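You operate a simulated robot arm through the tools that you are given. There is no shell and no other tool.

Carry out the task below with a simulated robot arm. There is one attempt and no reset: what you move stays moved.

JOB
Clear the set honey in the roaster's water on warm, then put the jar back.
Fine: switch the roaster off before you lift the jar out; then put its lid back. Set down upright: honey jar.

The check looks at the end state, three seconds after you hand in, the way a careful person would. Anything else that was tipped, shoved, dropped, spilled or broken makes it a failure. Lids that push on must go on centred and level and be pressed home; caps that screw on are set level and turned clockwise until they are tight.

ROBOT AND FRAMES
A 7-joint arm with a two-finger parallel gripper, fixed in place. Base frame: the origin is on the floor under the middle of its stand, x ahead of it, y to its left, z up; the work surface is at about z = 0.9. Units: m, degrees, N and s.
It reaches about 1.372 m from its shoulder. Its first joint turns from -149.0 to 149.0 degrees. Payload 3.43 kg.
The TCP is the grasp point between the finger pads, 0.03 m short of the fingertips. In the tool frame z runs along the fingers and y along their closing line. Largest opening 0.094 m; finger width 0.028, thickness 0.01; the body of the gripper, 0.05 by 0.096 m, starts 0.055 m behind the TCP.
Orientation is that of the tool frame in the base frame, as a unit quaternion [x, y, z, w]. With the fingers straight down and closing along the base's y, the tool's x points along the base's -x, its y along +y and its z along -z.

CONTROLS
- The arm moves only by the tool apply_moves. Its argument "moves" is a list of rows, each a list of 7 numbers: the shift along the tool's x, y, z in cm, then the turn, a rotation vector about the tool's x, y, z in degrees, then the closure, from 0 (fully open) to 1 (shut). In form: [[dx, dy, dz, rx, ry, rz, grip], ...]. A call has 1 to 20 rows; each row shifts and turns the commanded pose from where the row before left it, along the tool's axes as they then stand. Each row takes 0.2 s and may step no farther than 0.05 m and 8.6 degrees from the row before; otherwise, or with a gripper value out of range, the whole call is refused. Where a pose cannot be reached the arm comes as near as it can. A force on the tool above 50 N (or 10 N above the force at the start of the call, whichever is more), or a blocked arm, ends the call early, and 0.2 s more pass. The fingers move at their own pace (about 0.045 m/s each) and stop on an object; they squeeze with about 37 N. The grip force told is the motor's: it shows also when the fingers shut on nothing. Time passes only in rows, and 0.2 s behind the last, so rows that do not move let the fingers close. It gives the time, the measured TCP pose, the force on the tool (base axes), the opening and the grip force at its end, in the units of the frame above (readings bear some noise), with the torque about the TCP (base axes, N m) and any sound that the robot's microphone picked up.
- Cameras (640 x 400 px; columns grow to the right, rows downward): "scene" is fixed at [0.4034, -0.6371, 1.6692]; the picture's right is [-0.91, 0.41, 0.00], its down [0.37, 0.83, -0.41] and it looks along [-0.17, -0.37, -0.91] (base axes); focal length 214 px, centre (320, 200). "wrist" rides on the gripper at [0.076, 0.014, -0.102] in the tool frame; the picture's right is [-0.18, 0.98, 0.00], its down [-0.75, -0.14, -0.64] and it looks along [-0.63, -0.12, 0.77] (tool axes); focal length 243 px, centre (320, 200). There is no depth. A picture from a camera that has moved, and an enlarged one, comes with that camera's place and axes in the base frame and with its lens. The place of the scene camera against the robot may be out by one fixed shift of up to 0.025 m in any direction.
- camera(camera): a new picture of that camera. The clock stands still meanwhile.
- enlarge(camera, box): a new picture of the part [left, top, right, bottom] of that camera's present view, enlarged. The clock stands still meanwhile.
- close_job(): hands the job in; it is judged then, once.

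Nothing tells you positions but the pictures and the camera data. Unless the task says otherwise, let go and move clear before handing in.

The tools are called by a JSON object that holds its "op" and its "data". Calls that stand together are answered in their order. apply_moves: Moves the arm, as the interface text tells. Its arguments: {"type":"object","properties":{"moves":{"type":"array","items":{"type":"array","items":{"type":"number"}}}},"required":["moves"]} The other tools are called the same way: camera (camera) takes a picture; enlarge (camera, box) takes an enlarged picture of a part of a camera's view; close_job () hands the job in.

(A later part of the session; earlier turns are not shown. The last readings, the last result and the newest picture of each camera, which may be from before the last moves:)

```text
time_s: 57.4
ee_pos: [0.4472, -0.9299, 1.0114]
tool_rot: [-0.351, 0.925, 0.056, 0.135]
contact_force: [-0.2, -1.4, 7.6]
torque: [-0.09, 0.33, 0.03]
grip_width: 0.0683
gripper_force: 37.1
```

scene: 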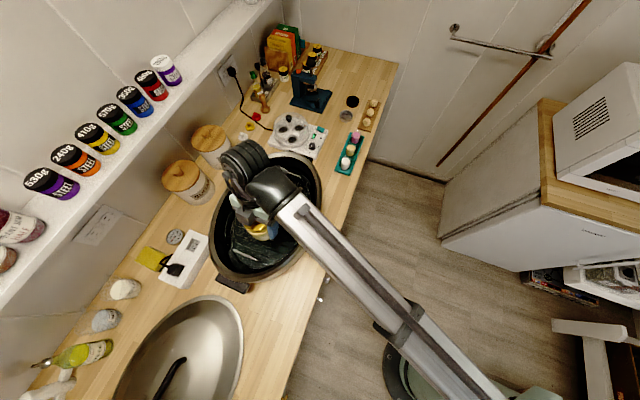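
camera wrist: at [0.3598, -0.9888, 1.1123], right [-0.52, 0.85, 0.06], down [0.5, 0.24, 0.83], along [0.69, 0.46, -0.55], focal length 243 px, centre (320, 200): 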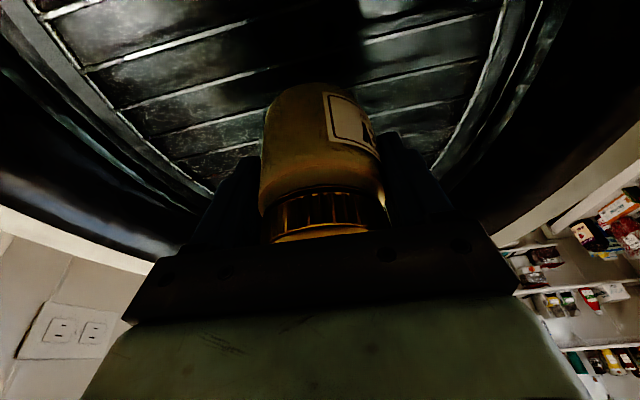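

The jar has met the rack (force reversed) with its base at about z 0.955. I'll look, then release.

{"op": "camera", "data": {"camera": "wrist"}}

{"op": "enlarge", "data": {"camera": "scene", "box": [190, 120, 350, 310]}}

```text
taken
camera wrist: at [0.361, -0.9872, 1.0879], right [-0.52, 0.85, 0.06], down [0.5, 0.24, 0.83], along [0.69, 0.46, -0.55], focal length 243 px, centre (320, 200)
```

wrist: 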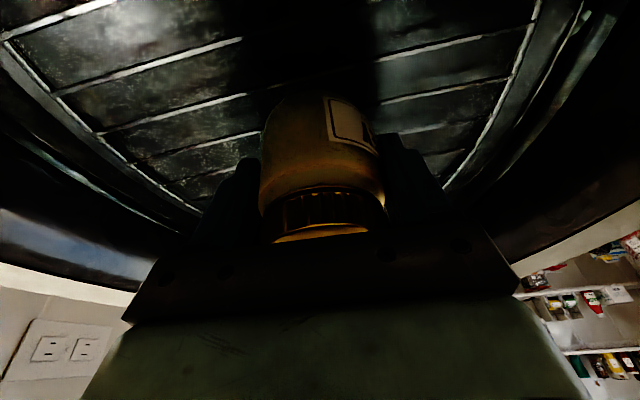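

```text
2.11 times, centred on (270, 215) of scene
camera zoom: at [0.4034, -0.6371, 1.6692], right [-0.91, 0.41, 0.0], down [0.37, 0.83, -0.41], along [-0.17, -0.37, -0.91], focal length 452 px, centre (425, 168)
```

zoom: 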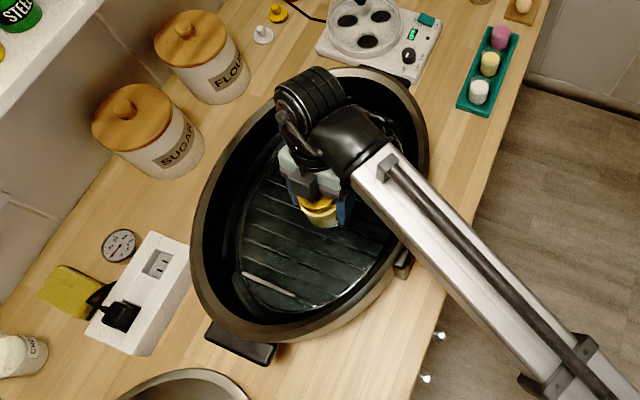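

{"op": "apply_moves", "data": {"moves": [[0, 0, 0, 0, 0, 0, 0.4], [0, 0, 0, 0, 0, 0, 0.2], [0, 0, 0, 0, 0, 0, 0], [0, 0, 0, 0, 0, 0, 0], [0, 0, 0, 0, 0, 0, 0]]}}

{"op": "camera", "data": {"camera": "wrist"}}

```text
time_s: 58.6
ee_pos: [0.4463, -0.9288, 1.0098]
tool_rot: [-0.35, 0.925, 0.057, 0.135]
contact_force: [0.3, -0.9, 0.3]
torque: [-0.04, 0.01, 0.03]
grip_width: 0.0941
gripper_force: 0.1
```

```text
taken
camera wrist: at [0.361, -0.9873, 1.0863], right [-0.52, 0.85, 0.06], down [0.5, 0.24, 0.83], along [0.69, 0.46, -0.55], focal length 243 px, centre (320, 200)
```

wrist: 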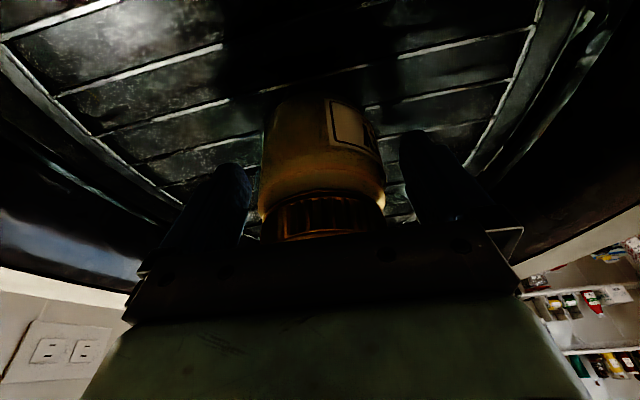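

The jar stands on the rack. I'll pull up vertically, clear of it, and look.

{"op": "apply_moves", "data": {"moves": [[-0.43, 0.02, -1.43, 0, 0, 0, 0], [-0.58, 0.02, -1.9, 0, 0, 0, 0], [-0.87, 0.03, -2.87, 0, 0, 0, 0], [-0.87, 0.03, -2.87, 0, 0, 0, 0], [-0.87, 0.03, -2.87, 0, 0, 0, 0], [-0.58, 0.02, -1.9, 0, 0, 0, 0]]}}

{"op": "camera", "data": {"camera": "wrist"}}

{"op": "enlarge", "data": {"camera": "scene", "box": [190, 120, 350, 310]}}

```text
time_s: 60.0
ee_pos: [0.4515, -0.9298, 1.1528]
tool_rot: [-0.351, 0.926, 0.056, 0.128]
contact_force: [0.5, -0.6, -0.8]
torque: [0.0, 0.02, 0.03]
grip_width: 0.094
gripper_force: 0.1
```

```text
taken
camera wrist: at [0.366, -0.9877, 1.2309], right [-0.52, 0.85, 0.07], down [0.51, 0.25, 0.82], along [0.68, 0.46, -0.56], focal length 243 px, centre (320, 200)
```

wrist: 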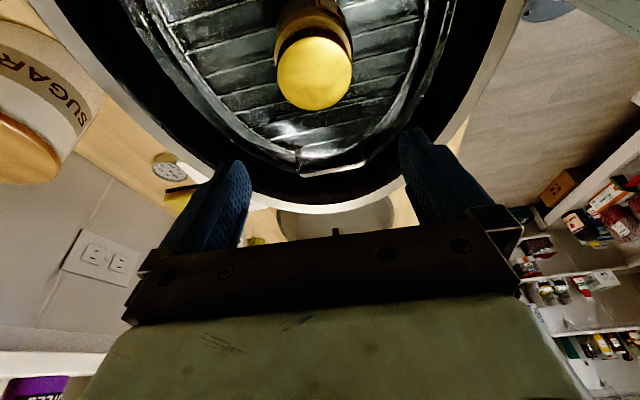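

```text
2.11 times, centred on (270, 215) of scene
camera zoom: at [0.4034, -0.6371, 1.6692], right [-0.91, 0.41, 0.0], down [0.37, 0.83, -0.41], along [-0.17, -0.37, -0.91], focal length 452 px, centre (425, 168)
```

zoom: 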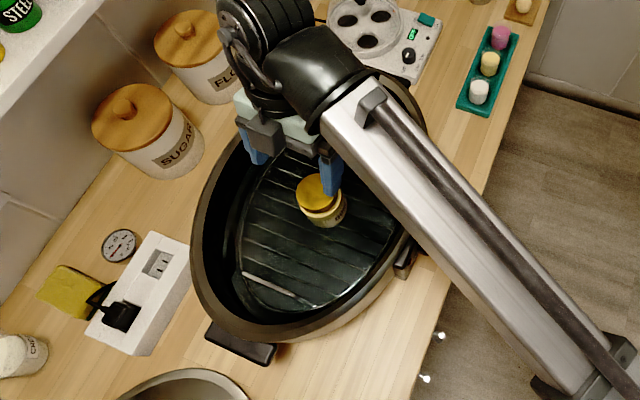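

The jar stands upright in the water on the rack. Now for the dial: I'll pitch the tool back toward horizontal, in stages.

{"op": "apply_moves", "data": {"moves": [[0, 0, 0, 8, 0, 0, 0], [0, 0, 0, 8, 0, 0, 0], [0, 0, 0, 8, 0, 0, 0], [0, 0, 0, 8, 0, 0, 0], [0, 0, 0, 8, 0, 0, 0]]}}

```text
time_s: 61.2
ee_pos: [0.4502, -0.929, 1.1544]
tool_rot: [-0.285, 0.889, -0.264, 0.241]
contact_force: [0.9, 0.8, -1.2]
torque: [-0.03, 0.02, 0.0]
grip_width: 0.0942
gripper_force: 0.1
```

{"op": "apply_moves", "data": {"moves": [[0, 0, 0, 0, 5, -6.5, 0], [0, 0, 0, 0, 5, -6.5, 0]]}}

```text
time_s: 61.8
ee_pos: [0.4499, -0.93, 1.153]
tool_rot: [-0.361, 0.869, -0.313, 0.13]
contact_force: [-1.0, 0.2, -0.1]
torque: [-0.01, 0.0, 0.04]
grip_width: 0.0939
gripper_force: 0.0
```

{"op": "apply_moves", "data": {"moves": [[-1.7, 2.8, -2.32, 0, 0, 0, 0], [-1.7, 2.8, -2.32, 0, 0, 0, 0], [-1.7, 2.8, -2.32, 0, 0, 0, 0], [-1.7, 2.8, -2.32, 0, 0, 0, 0], [-1.7, 2.8, -2.32, 0, 0, 0, 0], [-1.7, 2.8, -2.32, 0, 0, 0, 0], [-1.7, 2.8, -2.32, 0, 0, 0, 0]]}}

{"op": "camera", "data": {"camera": "scene"}}

```text
time_s: 63.4
ee_pos: [0.3534, -0.6648, 1.1533]
tool_rot: [-0.362, 0.868, -0.312, 0.132]
contact_force: [0.0, 0.0, -0.2]
torque: [0.01, -0.02, 0.04]
grip_width: 0.094
gripper_force: 0.0
```

```text
taken
```

scene: 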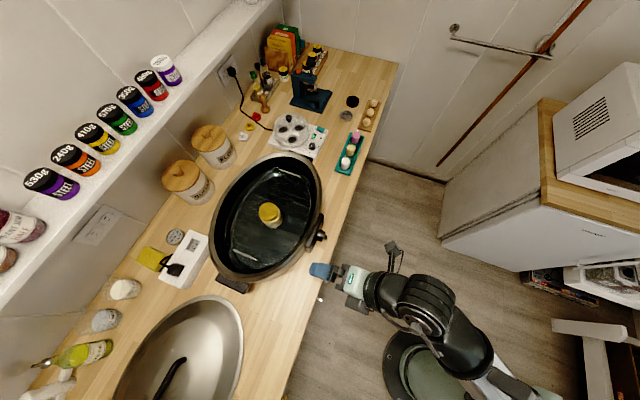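

{"op": "apply_moves", "data": {"moves": [[0, 1.75, 2.1, 0, 0, 0, 0], [0, 1.75, 2.1, 0, 0, 0, 0], [0, 0, 0, 7.2, 0, 0, 0], [0, 0, 0, 7.2, 0, 0, 0], [0, 0, 0, 7.2, 0, 0, 0], [0, 0, 0, 7.2, 0, 0, 0], [0, 0, 0, 7.2, 0, 0, 0], [0, 0, 0, 7.2, 0, 0, 0], [0, 0, 0, 7.2, 0, 0, 0]]}}

```text
time_s: 65.4
ee_pos: [0.3527, -0.6663, 1.1013]
tool_rot: [0.271, -0.652, 0.654, -0.271]
contact_force: [-0.2, 0.2, 0.5]
torque: [-0.02, 0.0, 0.02]
grip_width: 0.0939
gripper_force: 0.0
```

{"op": "apply_moves", "data": {"moves": [[0, 3.5, 0, 0, 0, 0, 0], [0, 3.5, 0, 0, 0, 0, 0], [0, 0, 0, 0, 0, -7.5, 0], [0, 0, 0, 0, 0, -7.5, 0], [0, 0, 0, 0, 0, -7.5, 0], [0, 0, 0, 0, 0, -7.5, 0], [0, 0, 0, 0, 0, -7.5, 0], [0, 0, 0, 0, 0, -7.5, 0], [0, 0, 0, 0, 0, -7.5, 0], [0, 0, 0, 0, 0, -7.5, 0], [0, 0, 0, 0, 0, -7.5, 0], [0, 0, 0, 0, 0, -7.5, 0], [0, 0, 0, 0, 0, -7.5, 0], [0, 0, 0, 0, 0, -7.5, 0]]}}

{"op": "camera", "data": {"camera": "wrist"}}

{"op": "camera", "data": {"camera": "scene"}}

```text
time_s: 68.4
ee_pos: [0.3531, -0.6645, 1.0298]
tool_rot: [0.653, -0.27, 0.653, 0.271]
contact_force: [0.5, -0.1, 0.7]
torque: [0.02, -0.03, 0.02]
grip_width: 0.094
gripper_force: 0.0
```

```text
taken
camera wrist: at [0.2697, -0.6022, 1.1055], right [-0.69, -0.7, -0.18], down [-0.36, 0.55, -0.75], along [0.63, -0.46, -0.63], focal length 243 px, centre (320, 200)
```

wrist: 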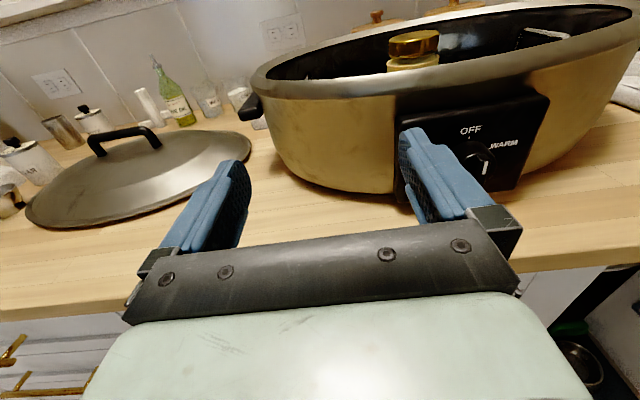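

```text
taken
```

scene: 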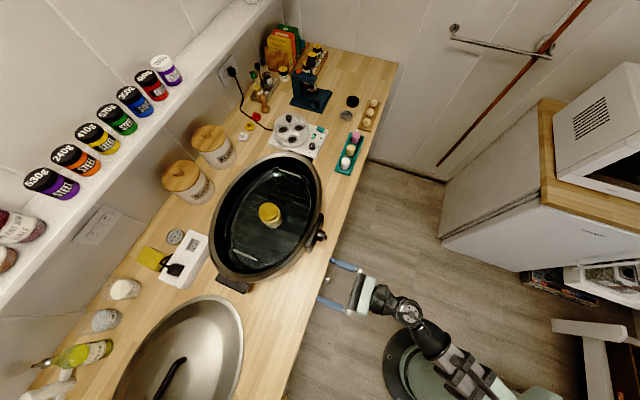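

Now aligned with the dial's axis. I'll lower to knob height and slide sideways toward it, watching that each step is reachable.

{"op": "apply_moves", "data": {"moves": [[-2.5, 0, -0.5, 0, 0, 0, 0], [-2.5, 0, -0.5, 0, 0, 0, 0], [0, 2, 0, 0, 0, 0, 0], [0, 2, 0, 0, 0, 0, 0]]}}

{"op": "camera", "data": {"camera": "wrist"}}

```text
time_s: 69.4
ee_pos: [0.3177, -0.6856, 0.978]
tool_rot: [0.653, -0.271, 0.654, 0.27]
contact_force: [0.0, -0.4, -1.1]
torque: [0.03, -0.02, 0.02]
grip_width: 0.0938
gripper_force: 0.0
```

```text
taken
camera wrist: at [0.2337, -0.6234, 1.0551], right [-0.69, -0.7, -0.18], down [-0.35, 0.55, -0.75], along [0.63, -0.46, -0.63], focal length 243 px, centre (320, 200)
```

wrist: 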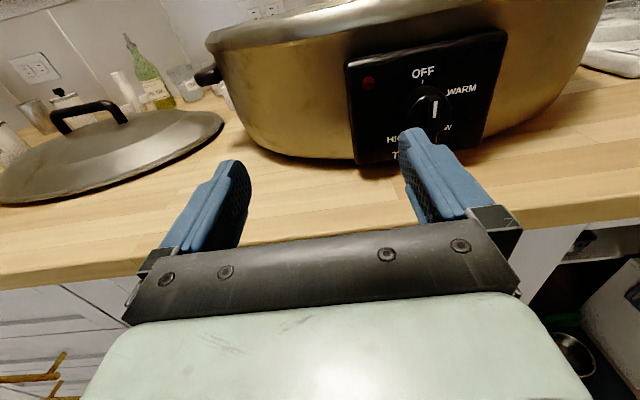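

{"op": "apply_moves", "data": {"moves": [[0, 2, 0, 0, 0, 0, 0], [0, 2, 0, 0, 0, 0, 0], [0, 2, 0, 0, 0, 0, 0]]}}

{"op": "camera", "data": {"camera": "wrist"}}

{"op": "enlarge", "data": {"camera": "wrist", "box": [290, 20, 470, 180]}}

```text
time_s: 70.2
ee_pos: [0.275, -0.7277, 0.9795]
tool_rot: [0.653, -0.27, 0.654, 0.269]
contact_force: [-0.1, -0.4, -0.7]
torque: [0.03, 0.0, -0.01]
grip_width: 0.0939
gripper_force: 0.0
```

```text
taken
camera wrist: at [0.1909, -0.6666, 1.0555], right [-0.69, -0.7, -0.19], down [-0.35, 0.55, -0.75], along [0.63, -0.46, -0.63], focal length 243 px, centre (320, 200)
```

wrist: 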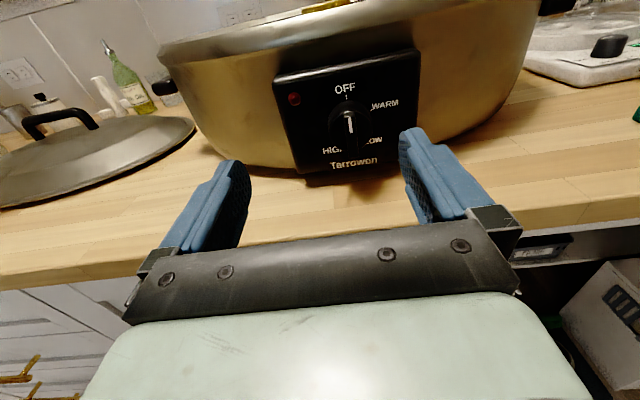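

```text
2.50 times, centred on (380, 100) of wrist
camera zoom: at [0.1909, -0.6666, 1.0555], right [-0.69, -0.7, -0.19], down [-0.35, 0.55, -0.75], along [0.63, -0.46, -0.63], focal length 606 px, centre (170, 450)
```

zoom: 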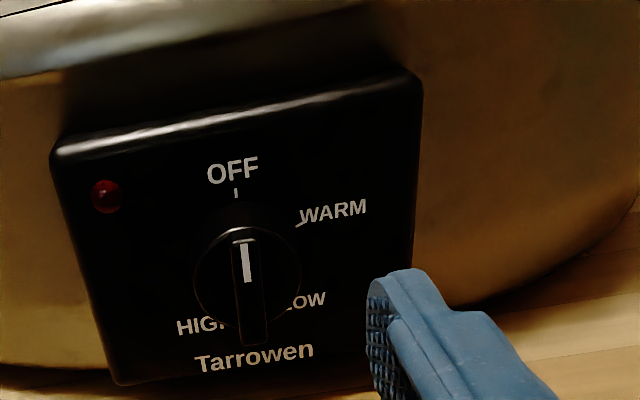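

The dial face is clear: OFF at the top, WARM tick about 60–65° clockwise, then LOW and HIGH; lamp dark. The knob centre is around s=-0.347, z=0.966, with its fin about 10 mm thick. Aligning with it.

{"op": "apply_moves", "data": {"moves": [[-0.7, 1.35, 0, 0, 0, 0, 0.3], [-0.65, 1.35, 0, 0, 0, 0, 0.5], [0, 0, 1.5, 0, 0, 0, 0.5], [0, 0, 0, 0, 0, 0, 0.5]]}}

{"op": "camera", "data": {"camera": "wrist"}}

{"op": "enlarge", "data": {"camera": "wrist", "box": [240, 60, 400, 200]}}

```text
time_s: 71.2
ee_pos: [0.2659, -0.7606, 0.9661]
tool_rot: [0.653, -0.271, 0.654, 0.27]
contact_force: [0.1, -0.3, -0.6]
torque: [-0.01, 0.0, 0.01]
grip_width: 0.0468
gripper_force: 0.1
```

```text
taken
camera wrist: at [0.1824, -0.6972, 1.0421], right [-0.69, -0.7, -0.19], down [-0.35, 0.55, -0.75], along [0.63, -0.46, -0.63], focal length 243 px, centre (320, 200)
```

wrist: 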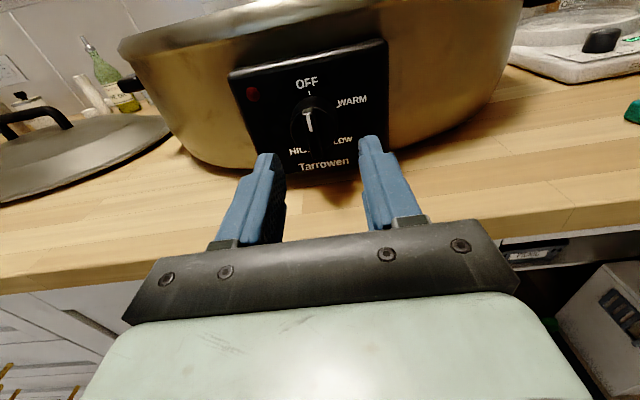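

```text
2.86 times, centred on (320, 130) of wrist
camera zoom: at [0.1824, -0.6972, 1.0421], right [-0.69, -0.7, -0.19], down [-0.35, 0.55, -0.75], along [0.63, -0.46, -0.63], focal length 693 px, centre (320, 400)
```

zoom: 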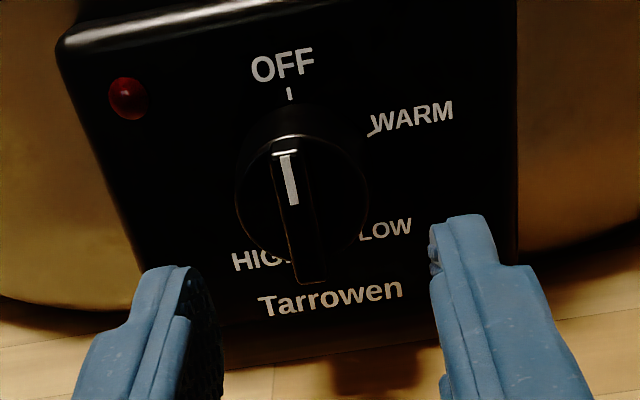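

{"op": "apply_moves", "data": {"moves": [[0.3, -0.5, 1.4, 0, 0, 0, 0.5], [0, 0, 1.4, 0, 0, 0, 0.5], [0, 0, 0, 0, 0, 0, 0.6]]}}

{"op": "enlarge", "data": {"camera": "wrist", "box": [240, 60, 400, 200]}}

{"op": "enlarge", "data": {"camera": "scene", "box": [280, 200, 360, 280]}}

```text
time_s: 72.0
ee_pos: [0.2895, -0.7755, 0.9681]
tool_rot: [0.653, -0.27, 0.654, 0.269]
contact_force: [0.8, 0.0, 0.2]
torque: [-0.04, 0.03, 0.01]
grip_width: 0.0378
gripper_force: 0.1
```

```text
2.86 times, centred on (320, 130) of wrist
camera zoom: at [0.2059, -0.7127, 1.0441], right [-0.69, -0.7, -0.19], down [-0.35, 0.55, -0.75], along [0.63, -0.46, -0.63], focal length 693 px, centre (320, 400)
```

zoom: 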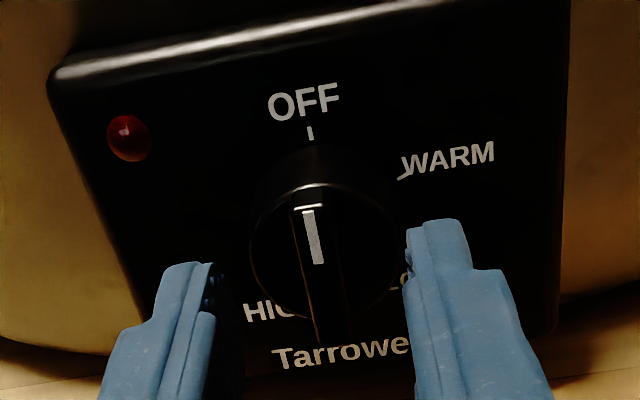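

```text
5.00 times, centred on (320, 240) of scene
camera zoom: at [0.4034, -0.6371, 1.6692], right [-0.91, 0.41, 0.0], down [0.37, 0.83, -0.41], along [-0.17, -0.37, -0.91], focal length 1072 px, centre (320, 0)
```

zoom: 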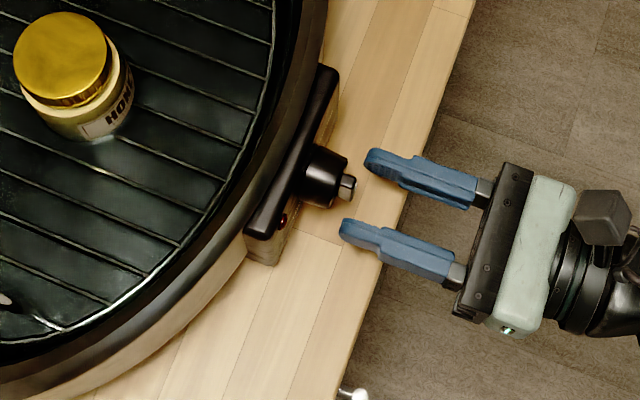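

{"op": "apply_moves", "data": {"moves": [[0, 0, 0.5, 0, 0, 0, 0.6], [0, 0, 0.4, 0, 0, 0, 0.6], [0, 0, 0, 0, 0, 0, 0.6]]}}

{"op": "enlarge", "data": {"camera": "scene", "box": [280, 200, 360, 280]}}

{"op": "enlarge", "data": {"camera": "wrist", "box": [240, 60, 400, 200]}}

```text
time_s: 72.8
ee_pos: [0.2978, -0.7809, 0.9682]
tool_rot: [0.653, -0.271, 0.654, 0.27]
contact_force: [-1.0, 1.4, 0.3]
torque: [-0.03, 0.01, -0.02]
grip_width: 0.0375
gripper_force: 0.2
```

```text
5.00 times, centred on (320, 240) of scene
camera zoom: at [0.4034, -0.6371, 1.6692], right [-0.91, 0.41, 0.0], down [0.37, 0.83, -0.41], along [-0.17, -0.37, -0.91], focal length 1072 px, centre (320, 0)
```

zoom: 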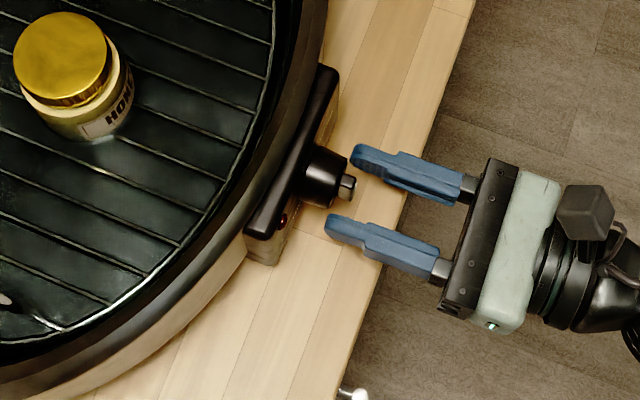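

```text
2.86 times, centred on (320, 130) of wrist
camera zoom: at [0.2133, -0.719, 1.0441], right [-0.69, -0.7, -0.19], down [-0.35, 0.55, -0.75], along [0.63, -0.46, -0.63], focal length 693 px, centre (320, 400)
```

zoom: 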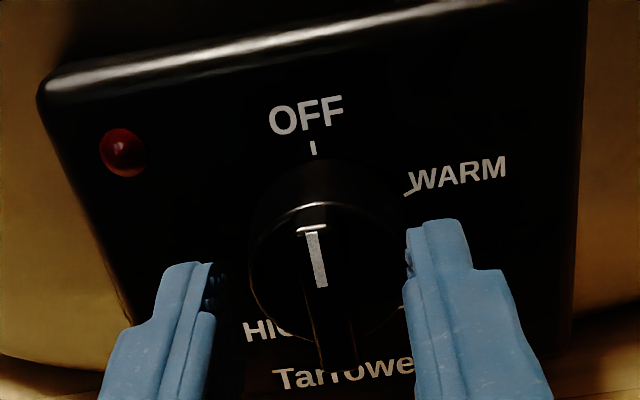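

{"op": "apply_moves", "data": {"moves": [[0, 0, 0.45, 0, 0, 0, 0.6], [0, 0, 0, 0, 0, 0, 0.8], [0, 0, 0, 0, 0, 0, 1], [0, 0, 0, 0, 0, 0, 1], [0, 0, 0, 0, 0, 0, 1]]}}

{"op": "enlarge", "data": {"camera": "scene", "box": [280, 200, 360, 280]}}

{"op": "enlarge", "data": {"camera": "wrist", "box": [240, 60, 400, 200]}}

```text
time_s: 74.0
ee_pos: [0.2995, -0.7831, 0.969]
tool_rot: [0.653, -0.27, 0.655, 0.269]
contact_force: [-27.9, 21.9, -1.3]
torque: [-0.01, -0.01, -1.17]
grip_width: 0.0128
gripper_force: 36.6
```

```text
5.00 times, centred on (320, 240) of scene
camera zoom: at [0.4034, -0.6371, 1.6692], right [-0.91, 0.41, 0.0], down [0.37, 0.83, -0.41], along [-0.17, -0.37, -0.91], focal length 1072 px, centre (320, 0)
```

zoom: 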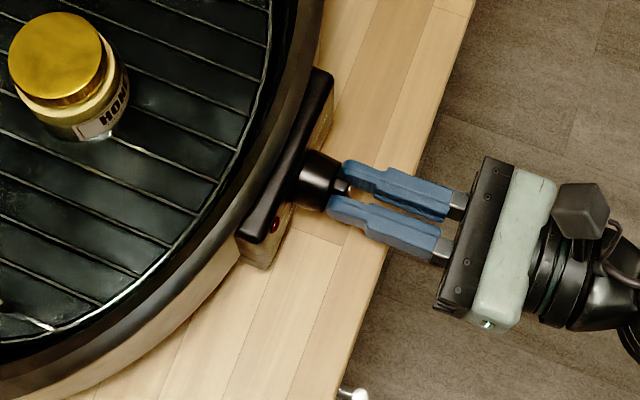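

```text
2.86 times, centred on (320, 130) of wrist
camera zoom: at [0.2157, -0.7208, 1.0451], right [-0.69, -0.7, -0.19], down [-0.35, 0.55, -0.75], along [0.63, -0.46, -0.63], focal length 693 px, centre (320, 400)
```

zoom: 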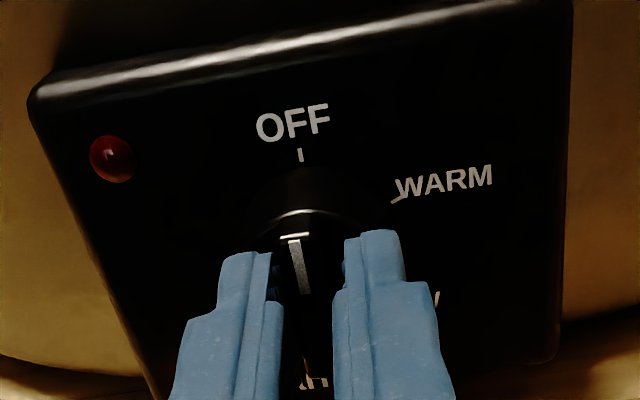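

The fingertips touched the knob's skirt and nudged the roaster back a few millimetres. While holding the fin, I'll ease back to relieve the push and draw it back.

{"op": "apply_moves", "data": {"moves": [[0, 0, -0.3, 0, 0, 0, 1], [0, 0, 0, 0, 0, 0, 1]]}}

{"op": "enlarge", "data": {"camera": "scene", "box": [280, 200, 360, 280]}}

```text
time_s: 74.6
ee_pos: [0.3004, -0.7822, 0.9696]
tool_rot: [0.654, -0.268, 0.655, 0.268]
contact_force: [4.2, 5.0, 5.3]
torque: [-0.2, -0.24, -0.2]
grip_width: 0.009
gripper_force: 36.8
```

```text
5.00 times, centred on (320, 240) of scene
camera zoom: at [0.4034, -0.6371, 1.6692], right [-0.91, 0.41, 0.0], down [0.37, 0.83, -0.41], along [-0.17, -0.37, -0.91], focal length 1072 px, centre (320, 0)
```

zoom: 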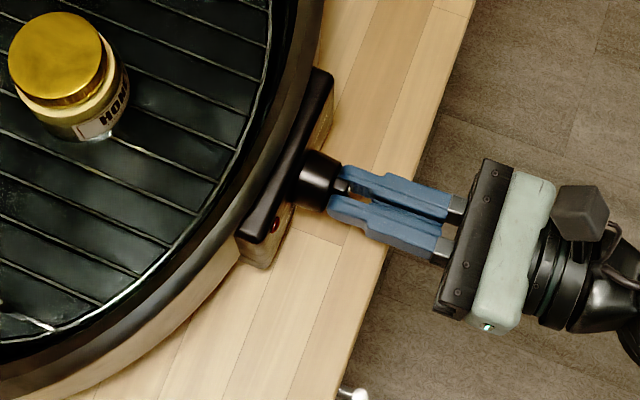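

Holding the fin with little force on it. Now turning it clockwise toward WARM.

{"op": "apply_moves", "data": {"moves": [[0, 0, 0, 0, 0, 6, 1], [0, 0, 0, 0, 0, 6, 1], [0, 0, 0, 0, 0, 6, 1], [0, 0, 0, 0, 0, 6, 1]]}}

{"op": "enlarge", "data": {"camera": "wrist", "box": [240, 60, 400, 200]}}

{"op": "enlarge", "data": {"camera": "scene", "box": [280, 200, 360, 280]}}

```text
time_s: 75.6
ee_pos: [0.3007, -0.7825, 0.9702]
tool_rot: [0.583, -0.401, 0.695, 0.127]
contact_force: [27.8, -5.3, 7.9]
torque: [-0.36, -0.38, -0.15]
grip_width: 0.0089
gripper_force: 37.2
```

```text
2.86 times, centred on (320, 130) of wrist
camera zoom: at [0.1952, -0.7409, 1.0326], right [-0.58, -0.58, -0.57], down [-0.15, 0.76, -0.63], along [0.8, -0.28, -0.53], focal length 693 px, centre (320, 400)
```

zoom: 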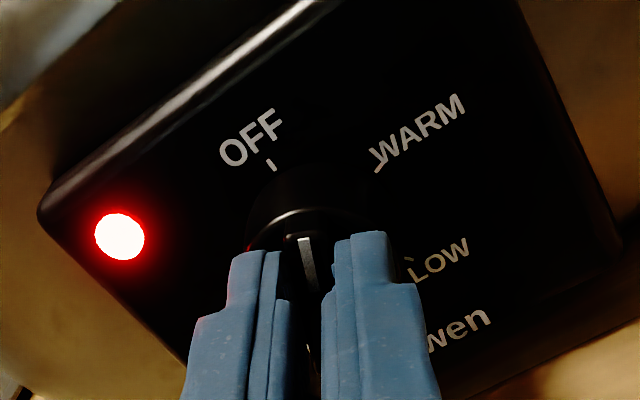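

```text
5.00 times, centred on (320, 240) of scene
camera zoom: at [0.4034, -0.6371, 1.6692], right [-0.91, 0.41, 0.0], down [0.37, 0.83, -0.41], along [-0.17, -0.37, -0.91], focal length 1072 px, centre (320, 0)
```

zoom: 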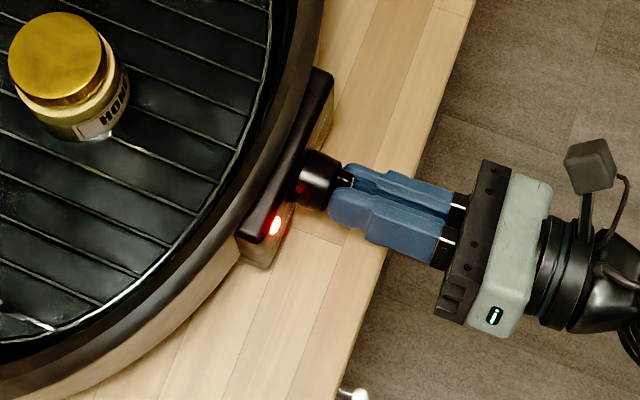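

The lamp lit, so the roaster has power. Continuing the turn toward the WARM tick.

{"op": "apply_moves", "data": {"moves": [[0, 0, 0.15, 0, 0, 7, 1], [0, 0, 0, 0, 0, 7, 1], [0, 0, 0, 0, 0, 7, 1], [0, 0, 0, 0, 0, 7, 1]]}}

{"op": "enlarge", "data": {"camera": "wrist", "box": [240, 60, 400, 200]}}

{"op": "enlarge", "data": {"camera": "scene", "box": [280, 200, 360, 280]}}

```text
time_s: 76.6
ee_pos: [0.2992, -0.7832, 0.9682]
tool_rot: [0.469, -0.529, 0.706, -0.046]
contact_force: [10.4, 18.9, -1.0]
torque: [-0.22, -0.19, -0.47]
grip_width: 0.0091
gripper_force: 37.2
```

```text
2.86 times, centred on (320, 130) of wrist
camera zoom: at [0.1774, -0.7585, 1.0041], right [-0.32, -0.32, -0.89], down [0.03, 0.94, -0.35], along [0.95, -0.14, -0.29], focal length 693 px, centre (320, 400)
```

zoom: 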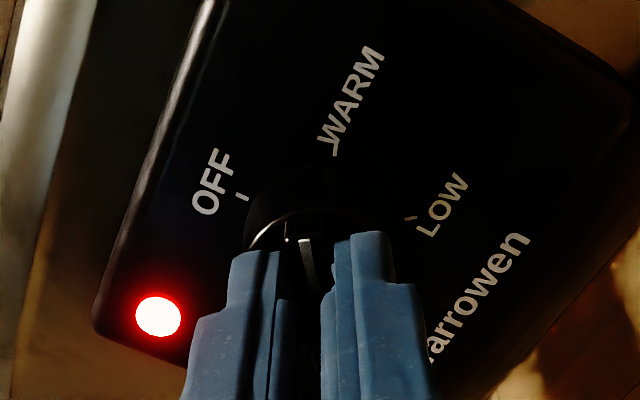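

```text
5.00 times, centred on (320, 240) of scene
camera zoom: at [0.4034, -0.6371, 1.6692], right [-0.91, 0.41, 0.0], down [0.37, 0.83, -0.41], along [-0.17, -0.37, -0.91], focal length 1072 px, centre (320, 0)
```

zoom: 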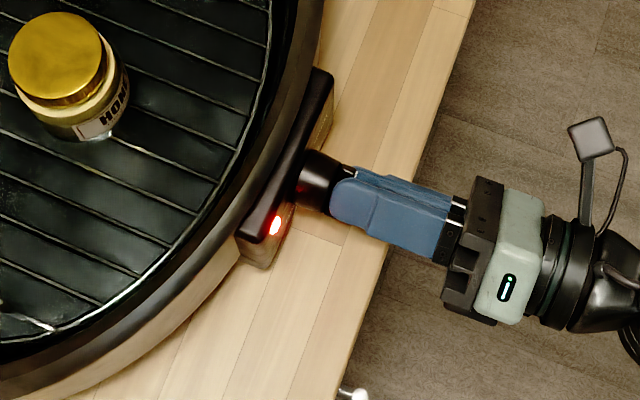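

{"op": "apply_moves", "data": {"moves": [[-0.08, -0.06, 0, 0, 0, 6, 1], [0, 0, 0, 0, 0, 6, 1], [0, 0, 0, 0, 0, 6, 1]]}}

{"op": "enlarge", "data": {"camera": "wrist", "box": [240, 60, 400, 200]}}

```text
time_s: 77.4
ee_pos: [0.2988, -0.7811, 0.9688]
tool_rot: [0.38, -0.596, 0.69, -0.154]
contact_force: [-1.0, 20.7, -0.6]
torque: [0.16, 0.21, -0.53]
grip_width: 0.0091
gripper_force: 36.7
```

```text
2.86 times, centred on (320, 130) of wrist
camera zoom: at [0.1719, -0.7639, 0.981], right [-0.11, -0.11, -0.99], down [0.08, 0.99, -0.12], along [0.99, -0.09, -0.1], focal length 693 px, centre (320, 400)
```

zoom: 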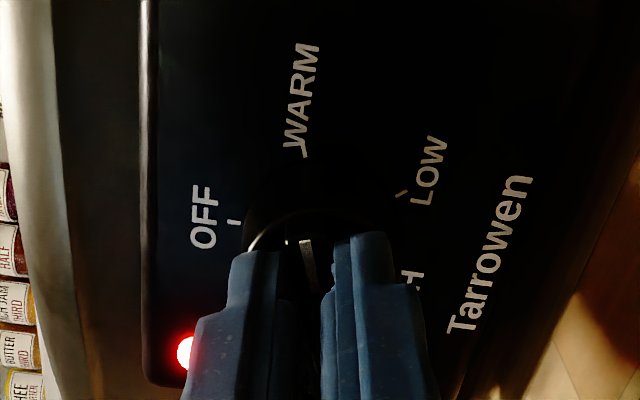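

The pointer is on the WARM tick (OFF and LOW ticks are symmetric about it) and the lamp is lit. I'll let go and back off straight.

{"op": "apply_moves", "data": {"moves": [[0, 0, 0, 0, 0, 0, 0.9], [0, 0, 0, 0, 0, 0, 0.7], [0, 0, 0, 0, 0, 0, 0.55], [0, 0, 0, 0, 0, 0, 0.5], [0, 0, -1, 0, 0, 0, 0.5], [0, 0, -2, 0, 0, 0, 0.5], [0, 0, -2, 0, 0, 0, 0.5]]}}

{"op": "camera", "data": {"camera": "wrist"}}

{"op": "camera", "data": {"camera": "scene"}}

{"op": "enlarge", "data": {"camera": "scene", "box": [240, 160, 360, 280]}}

```text
time_s: 79.0
ee_pos: [0.2626, -0.7483, 0.9698]
tool_rot: [0.38, -0.597, 0.69, -0.154]
contact_force: [-0.2, 0.8, 0.3]
torque: [0.02, 0.0, 0.02]
grip_width: 0.0469
gripper_force: 0.1
```

```text
taken
camera wrist: at [0.1364, -0.7293, 0.9818], right [-0.11, -0.12, -0.99], down [0.08, 0.99, -0.12], along [0.99, -0.09, -0.1], focal length 243 px, centre (320, 200)
```

wrist: 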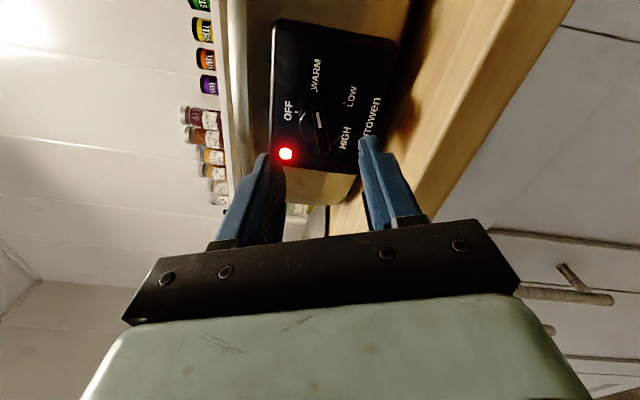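

```text
taken
```

scene: 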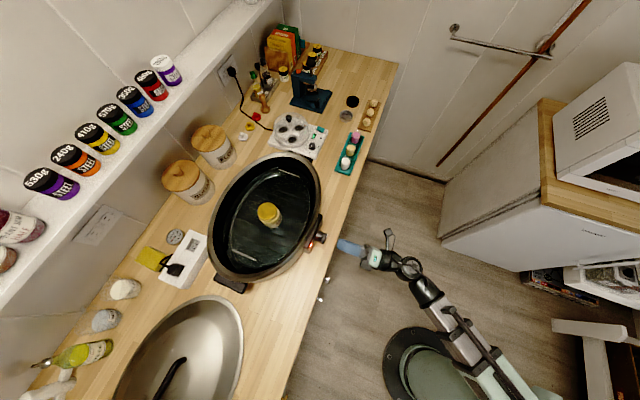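

```text
3.33 times, centred on (300, 220) of scene
camera zoom: at [0.4034, -0.6371, 1.6692], right [-0.91, 0.41, 0.0], down [0.37, 0.83, -0.41], along [-0.17, -0.37, -0.91], focal length 715 px, centre (387, 133)
```

zoom: 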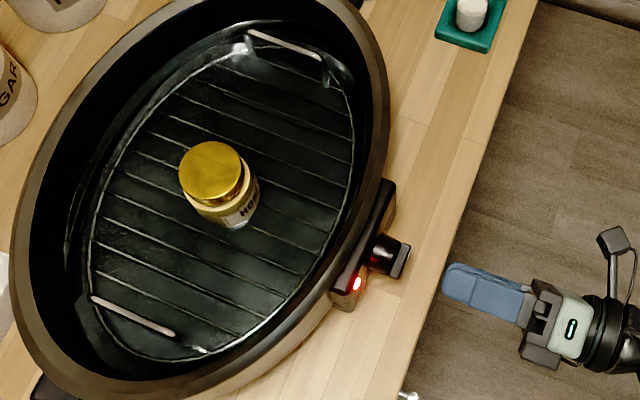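

{"op": "enlarge", "data": {"camera": "wrist", "box": [250, 10, 420, 180]}}

{"op": "enlarge", "data": {"camera": "scene", "box": [250, 190, 295, 235]}}

```text
2.35 times, centred on (335, 95) of wrist
camera zoom: at [0.1364, -0.7293, 0.9818], right [-0.11, -0.12, -0.99], down [0.08, 0.99, -0.12], along [0.99, -0.09, -0.1], focal length 571 px, centre (285, 447)
```

zoom: 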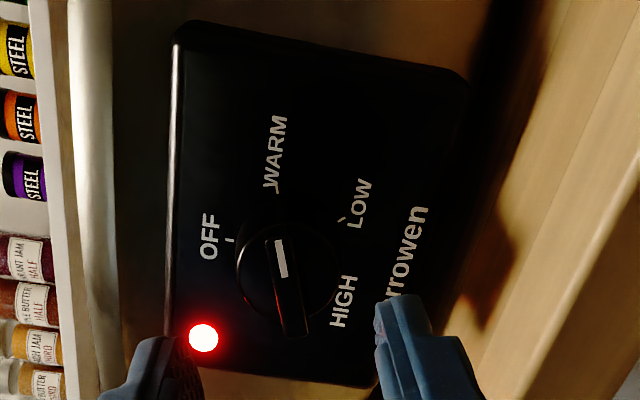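

```text
8.89 times, centred on (272, 212) of scene
camera zoom: at [0.4034, -0.6371, 1.6692], right [-0.91, 0.41, 0.0], down [0.37, 0.83, -0.41], along [-0.17, -0.37, -0.91], focal length 1906 px, centre (742, 89)
```

zoom: 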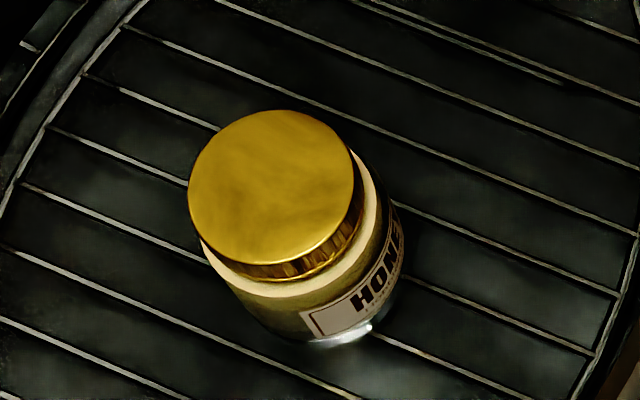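

WARM it is. Now I'll wait and keep an eye on the honey's look.

{"op": "apply_moves", "data": {"moves": [[0, 0, 0, 0, 0, 0, 0.5], [0, 0, 0, 0, 0, 0, 0.5], [0, 0, 0, 0, 0, 0, 0.5], [0, 0, 0, 0, 0, 0, 0.5], [0, 0, 0, 0, 0, 0, 0.5], [0, 0, 0, 0, 0, 0, 0.5], [0, 0, 0, 0, 0, 0, 0.5], [0, 0, 0, 0, 0, 0, 0.5], [0, 0, 0, 0, 0, 0, 0.5], [0, 0, 0, 0, 0, 0, 0.5], [0, 0, 0, 0, 0, 0, 0.5], [0, 0, 0, 0, 0, 0, 0.5], [0, 0, 0, 0, 0, 0, 0.5], [0, 0, 0, 0, 0, 0, 0.5], [0, 0, 0, 0, 0, 0, 0.5], [0, 0, 0, 0, 0, 0, 0.5], [0, 0, 0, 0, 0, 0, 0.5], [0, 0, 0, 0, 0, 0, 0.5], [0, 0, 0, 0, 0, 0, 0.5], [0, 0, 0, 0, 0, 0, 0.5]]}}

{"op": "enlarge", "data": {"camera": "scene", "box": [250, 190, 295, 235]}}

```text
time_s: 83.2
ee_pos: [0.2639, -0.7482, 0.9695]
tool_rot: [0.38, -0.596, 0.691, -0.154]
contact_force: [-0.7, -0.2, -1.4]
torque: [0.02, 0.01, -0.02]
grip_width: 0.047
gripper_force: 0.1
```

```text
8.89 times, centred on (272, 212) of scene
camera zoom: at [0.4034, -0.6371, 1.6692], right [-0.91, 0.41, 0.0], down [0.37, 0.83, -0.41], along [-0.17, -0.37, -0.91], focal length 1906 px, centre (742, 89)
```

zoom: 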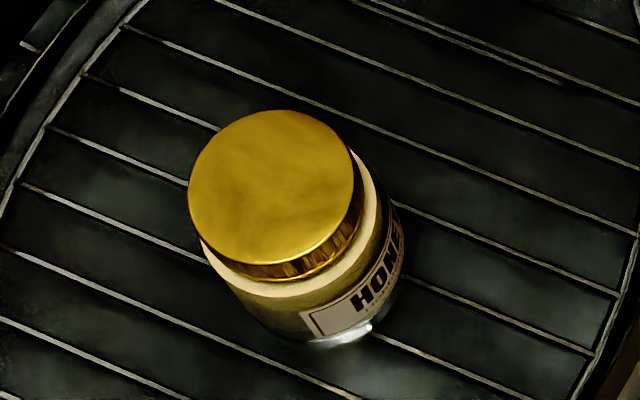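

{"op": "apply_moves", "data": {"moves": [[0, 0, 0, 0, 0, 0, 0.5], [0, 0, 0, 0, 0, 0, 0.5], [0, 0, 0, 0, 0, 0, 0.5], [0, 0, 0, 0, 0, 0, 0.5], [0, 0, 0, 0, 0, 0, 0.5], [0, 0, 0, 0, 0, 0, 0.5], [0, 0, 0, 0, 0, 0, 0.5], [0, 0, 0, 0, 0, 0, 0.5], [0, 0, 0, 0, 0, 0, 0.5], [0, 0, 0, 0, 0, 0, 0.5], [0, 0, 0, 0, 0, 0, 0.5], [0, 0, 0, 0, 0, 0, 0.5], [0, 0, 0, 0, 0, 0, 0.5], [0, 0, 0, 0, 0, 0, 0.5], [0, 0, 0, 0, 0, 0, 0.5], [0, 0, 0, 0, 0, 0, 0.5], [0, 0, 0, 0, 0, 0, 0.5], [0, 0, 0, 0, 0, 0, 0.5], [0, 0, 0, 0, 0, 0, 0.5], [0, 0, 0, 0, 0, 0, 0.5]]}}

{"op": "apply_moves", "data": {"moves": [[0, 0, 0, 0, 0, 0, 0.5], [0, 0, 0, 0, 0, 0, 0.5], [0, 0, 0, 0, 0, 0, 0.5], [0, 0, 0, 0, 0, 0, 0.5], [0, 0, 0, 0, 0, 0, 0.5], [0, 0, 0, 0, 0, 0, 0.5], [0, 0, 0, 0, 0, 0, 0.5], [0, 0, 0, 0, 0, 0, 0.5], [0, 0, 0, 0, 0, 0, 0.5], [0, 0, 0, 0, 0, 0, 0.5], [0, 0, 0, 0, 0, 0, 0.5], [0, 0, 0, 0, 0, 0, 0.5], [0, 0, 0, 0, 0, 0, 0.5], [0, 0, 0, 0, 0, 0, 0.5], [0, 0, 0, 0, 0, 0, 0.5], [0, 0, 0, 0, 0, 0, 0.5], [0, 0, 0, 0, 0, 0, 0.5], [0, 0, 0, 0, 0, 0, 0.5], [0, 0, 0, 0, 0, 0, 0.5], [0, 0, 0, 0, 0, 0, 0.5]]}}

{"op": "enlarge", "data": {"camera": "scene", "box": [250, 190, 295, 235]}}

```text
time_s: 87.4
ee_pos: [0.265, -0.7476, 0.9697]
tool_rot: [0.38, -0.597, 0.69, -0.154]
contact_force: [-0.6, 0.2, 0.0]
torque: [-0.01, 0.04, -0.01]
grip_width: 0.047
gripper_force: 0.1
```

```text
time_s: 91.6
ee_pos: [0.2648, -0.7483, 0.9692]
tool_rot: [0.379, -0.596, 0.69, -0.155]
contact_force: [-0.3, -0.8, -0.4]
torque: [-0.03, 0.03, -0.02]
grip_width: 0.047
gripper_force: 0.1
```

```text
8.89 times, centred on (272, 212) of scene
camera zoom: at [0.4034, -0.6371, 1.6692], right [-0.91, 0.41, 0.0], down [0.37, 0.83, -0.41], along [-0.17, -0.37, -0.91], focal length 1906 px, centre (742, 89)
```

zoom: 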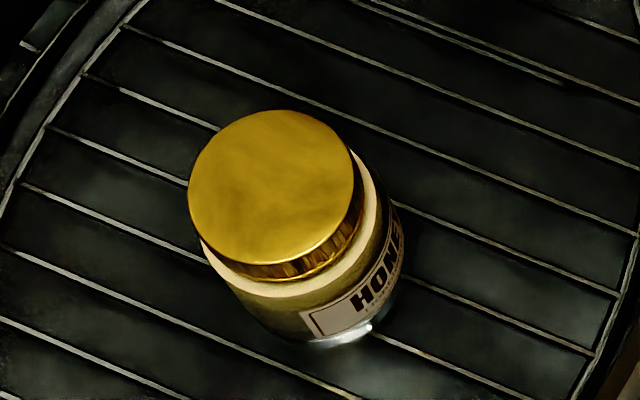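

No visible change yet; continuing to wait.

{"op": "apply_moves", "data": {"moves": [[0, 0, 0, 0, 0, 0, 0.5], [0, 0, 0, 0, 0, 0, 0.5], [0, 0, 0, 0, 0, 0, 0.5], [0, 0, 0, 0, 0, 0, 0.5], [0, 0, 0, 0, 0, 0, 0.5], [0, 0, 0, 0, 0, 0, 0.5], [0, 0, 0, 0, 0, 0, 0.5], [0, 0, 0, 0, 0, 0, 0.5], [0, 0, 0, 0, 0, 0, 0.5], [0, 0, 0, 0, 0, 0, 0.5], [0, 0, 0, 0, 0, 0, 0.5], [0, 0, 0, 0, 0, 0, 0.5], [0, 0, 0, 0, 0, 0, 0.5], [0, 0, 0, 0, 0, 0, 0.5], [0, 0, 0, 0, 0, 0, 0.5], [0, 0, 0, 0, 0, 0, 0.5], [0, 0, 0, 0, 0, 0, 0.5], [0, 0, 0, 0, 0, 0, 0.5], [0, 0, 0, 0, 0, 0, 0.5], [0, 0, 0, 0, 0, 0, 0.5]]}}

{"op": "apply_moves", "data": {"moves": [[0, 0, 0, 0, 0, 0, 0.5], [0, 0, 0, 0, 0, 0, 0.5], [0, 0, 0, 0, 0, 0, 0.5], [0, 0, 0, 0, 0, 0, 0.5], [0, 0, 0, 0, 0, 0, 0.5], [0, 0, 0, 0, 0, 0, 0.5], [0, 0, 0, 0, 0, 0, 0.5], [0, 0, 0, 0, 0, 0, 0.5], [0, 0, 0, 0, 0, 0, 0.5], [0, 0, 0, 0, 0, 0, 0.5], [0, 0, 0, 0, 0, 0, 0.5], [0, 0, 0, 0, 0, 0, 0.5], [0, 0, 0, 0, 0, 0, 0.5], [0, 0, 0, 0, 0, 0, 0.5], [0, 0, 0, 0, 0, 0, 0.5], [0, 0, 0, 0, 0, 0, 0.5], [0, 0, 0, 0, 0, 0, 0.5], [0, 0, 0, 0, 0, 0, 0.5], [0, 0, 0, 0, 0, 0, 0.5], [0, 0, 0, 0, 0, 0, 0.5]]}}

{"op": "apply_moves", "data": {"moves": [[0, 0, 0, 0, 0, 0, 0.5], [0, 0, 0, 0, 0, 0, 0.5], [0, 0, 0, 0, 0, 0, 0.5], [0, 0, 0, 0, 0, 0, 0.5], [0, 0, 0, 0, 0, 0, 0.5], [0, 0, 0, 0, 0, 0, 0.5], [0, 0, 0, 0, 0, 0, 0.5], [0, 0, 0, 0, 0, 0, 0.5], [0, 0, 0, 0, 0, 0, 0.5], [0, 0, 0, 0, 0, 0, 0.5], [0, 0, 0, 0, 0, 0, 0.5], [0, 0, 0, 0, 0, 0, 0.5], [0, 0, 0, 0, 0, 0, 0.5], [0, 0, 0, 0, 0, 0, 0.5], [0, 0, 0, 0, 0, 0, 0.5], [0, 0, 0, 0, 0, 0, 0.5], [0, 0, 0, 0, 0, 0, 0.5], [0, 0, 0, 0, 0, 0, 0.5], [0, 0, 0, 0, 0, 0, 0.5], [0, 0, 0, 0, 0, 0, 0.5]]}}

{"op": "enlarge", "data": {"camera": "scene", "box": [250, 190, 295, 235]}}

{"op": "enlarge", "data": {"camera": "wrist", "box": [250, 10, 420, 180]}}

```text
time_s: 95.8
ee_pos: [0.2639, -0.7485, 0.9692]
tool_rot: [0.38, -0.596, 0.69, -0.155]
contact_force: [-0.1, 0.0, -0.2]
torque: [-0.03, -0.01, 0.02]
grip_width: 0.0469
gripper_force: 0.0
```

```text
time_s: 100.0
ee_pos: [0.2654, -0.7473, 0.9696]
tool_rot: [0.38, -0.597, 0.69, -0.154]
contact_force: [0.1, 0.5, -0.3]
torque: [-0.02, -0.01, -0.01]
grip_width: 0.0469
gripper_force: 0.0
```

```text
time_s: 104.2
ee_pos: [0.2637, -0.7479, 0.9696]
tool_rot: [0.38, -0.596, 0.69, -0.154]
contact_force: [0.4, -0.1, 0.7]
torque: [0.01, -0.04, -0.02]
grip_width: 0.0469
gripper_force: 0.1
```

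```text
8.89 times, centred on (272, 212) of scene
camera zoom: at [0.4034, -0.6371, 1.6692], right [-0.91, 0.41, 0.0], down [0.37, 0.83, -0.41], along [-0.17, -0.37, -0.91], focal length 1906 px, centre (742, 89)
```

zoom: 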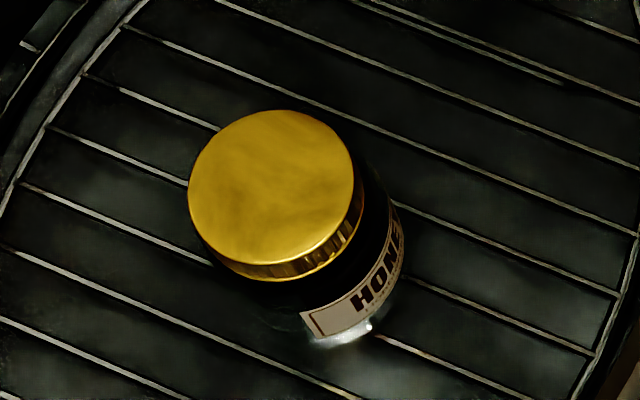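

```text
2.35 times, centred on (335, 95) of wrist
camera zoom: at [0.1366, -0.7295, 0.9818], right [-0.11, -0.12, -0.99], down [0.08, 0.99, -0.12], along [0.99, -0.09, -0.1], focal length 571 px, centre (285, 447)
```

zoom: 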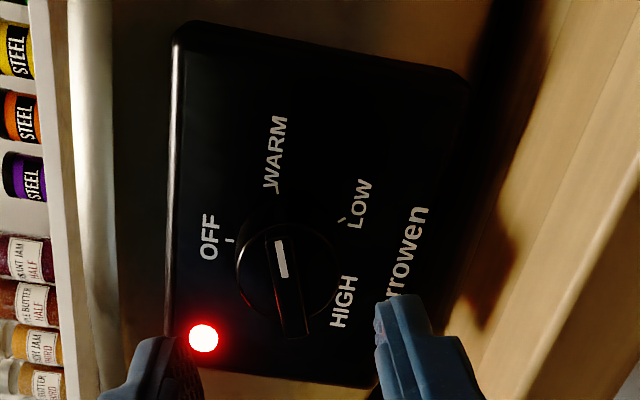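

The honey has turned clear. Now I'll re-grip the knob and turn it back to OFF.

{"op": "apply_moves", "data": {"moves": [[0, 0, 2, 0, 0, 0, 0.5], [0, 0, 1.5, 0, 0, 0, 0.6], [0, 0, 0.7, 0, 0, 0, 0.6], [0, 0, 0, 0, 0, 0, 0.6]]}}

{"op": "enlarge", "data": {"camera": "wrist", "box": [240, 60, 400, 200]}}

{"op": "enlarge", "data": {"camera": "scene", "box": [280, 200, 360, 280]}}

```text
time_s: 105.2
ee_pos: [0.2946, -0.7778, 0.9685]
tool_rot: [0.379, -0.597, 0.69, -0.154]
contact_force: [-0.4, -0.8, -0.7]
torque: [-0.01, 0.0, 0.0]
grip_width: 0.0375
gripper_force: 0.1
```

```text
2.86 times, centred on (320, 130) of wrist
camera zoom: at [0.166, -0.7584, 0.9811], right [-0.11, -0.12, -0.99], down [0.08, 0.99, -0.12], along [0.99, -0.09, -0.1], focal length 693 px, centre (320, 400)
```

zoom: 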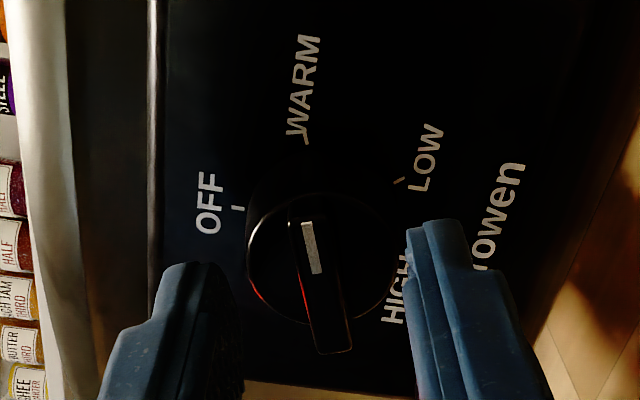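

```text
5.00 times, centred on (320, 240) of scene
camera zoom: at [0.4034, -0.6371, 1.6692], right [-0.91, 0.41, 0.0], down [0.37, 0.83, -0.41], along [-0.17, -0.37, -0.91], focal length 1072 px, centre (320, 0)
```

zoom: 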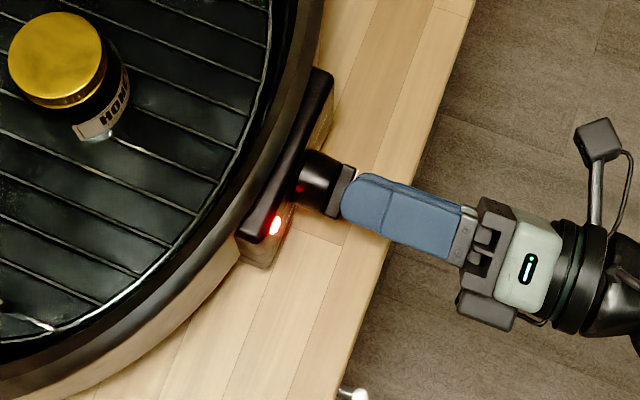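

{"op": "apply_moves", "data": {"moves": [[0, 0, 0.3, 0, 0, 0, 0.6], [0, 0, 0, 0, 0, 0, 0.8], [0, 0, 0, 0, 0, 0, 1], [0, 0, 0, 0, 0, 0, 1], [0, 0, 0, 0, 0, 0, 1]]}}

```text
time_s: 106.4
ee_pos: [0.2956, -0.7791, 0.9694]
tool_rot: [0.379, -0.597, 0.69, -0.154]
contact_force: [0.6, 0.0, -0.2]
torque: [-0.03, 0.04, -0.28]
grip_width: 0.0089
gripper_force: 36.9
```

{"op": "apply_moves", "data": {"moves": [[0, 0, 0, 0, 0, -7, 1], [0, 0, 0, 0, 0, -7, 1], [0, 0, 0, 0, 0, -7, 1], [0, 0, 0, 0, 0, -7, 1], [0, 0, 0, 0, 0, -7, 1]]}}

{"op": "enlarge", "data": {"camera": "wrist", "box": [240, 60, 400, 200]}}

```text
time_s: 107.6
ee_pos: [0.2956, -0.7786, 0.9699]
tool_rot: [0.542, -0.453, 0.705, 0.061]
contact_force: [-1.1, 4.2, 9.5]
torque: [0.39, 0.37, 0.44]
grip_width: 0.0088
gripper_force: 37.0
```

```text
2.86 times, centred on (320, 130) of wrist
camera zoom: at [0.1837, -0.7451, 1.0231], right [-0.49, -0.5, -0.71], down [-0.07, 0.84, -0.54], along [0.87, -0.22, -0.45], focal length 693 px, centre (320, 400)
```

zoom: 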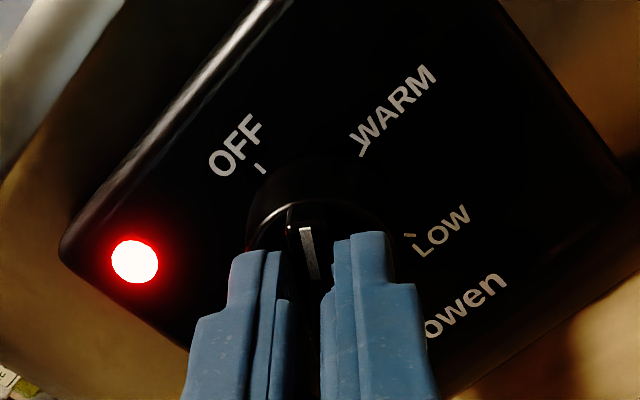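

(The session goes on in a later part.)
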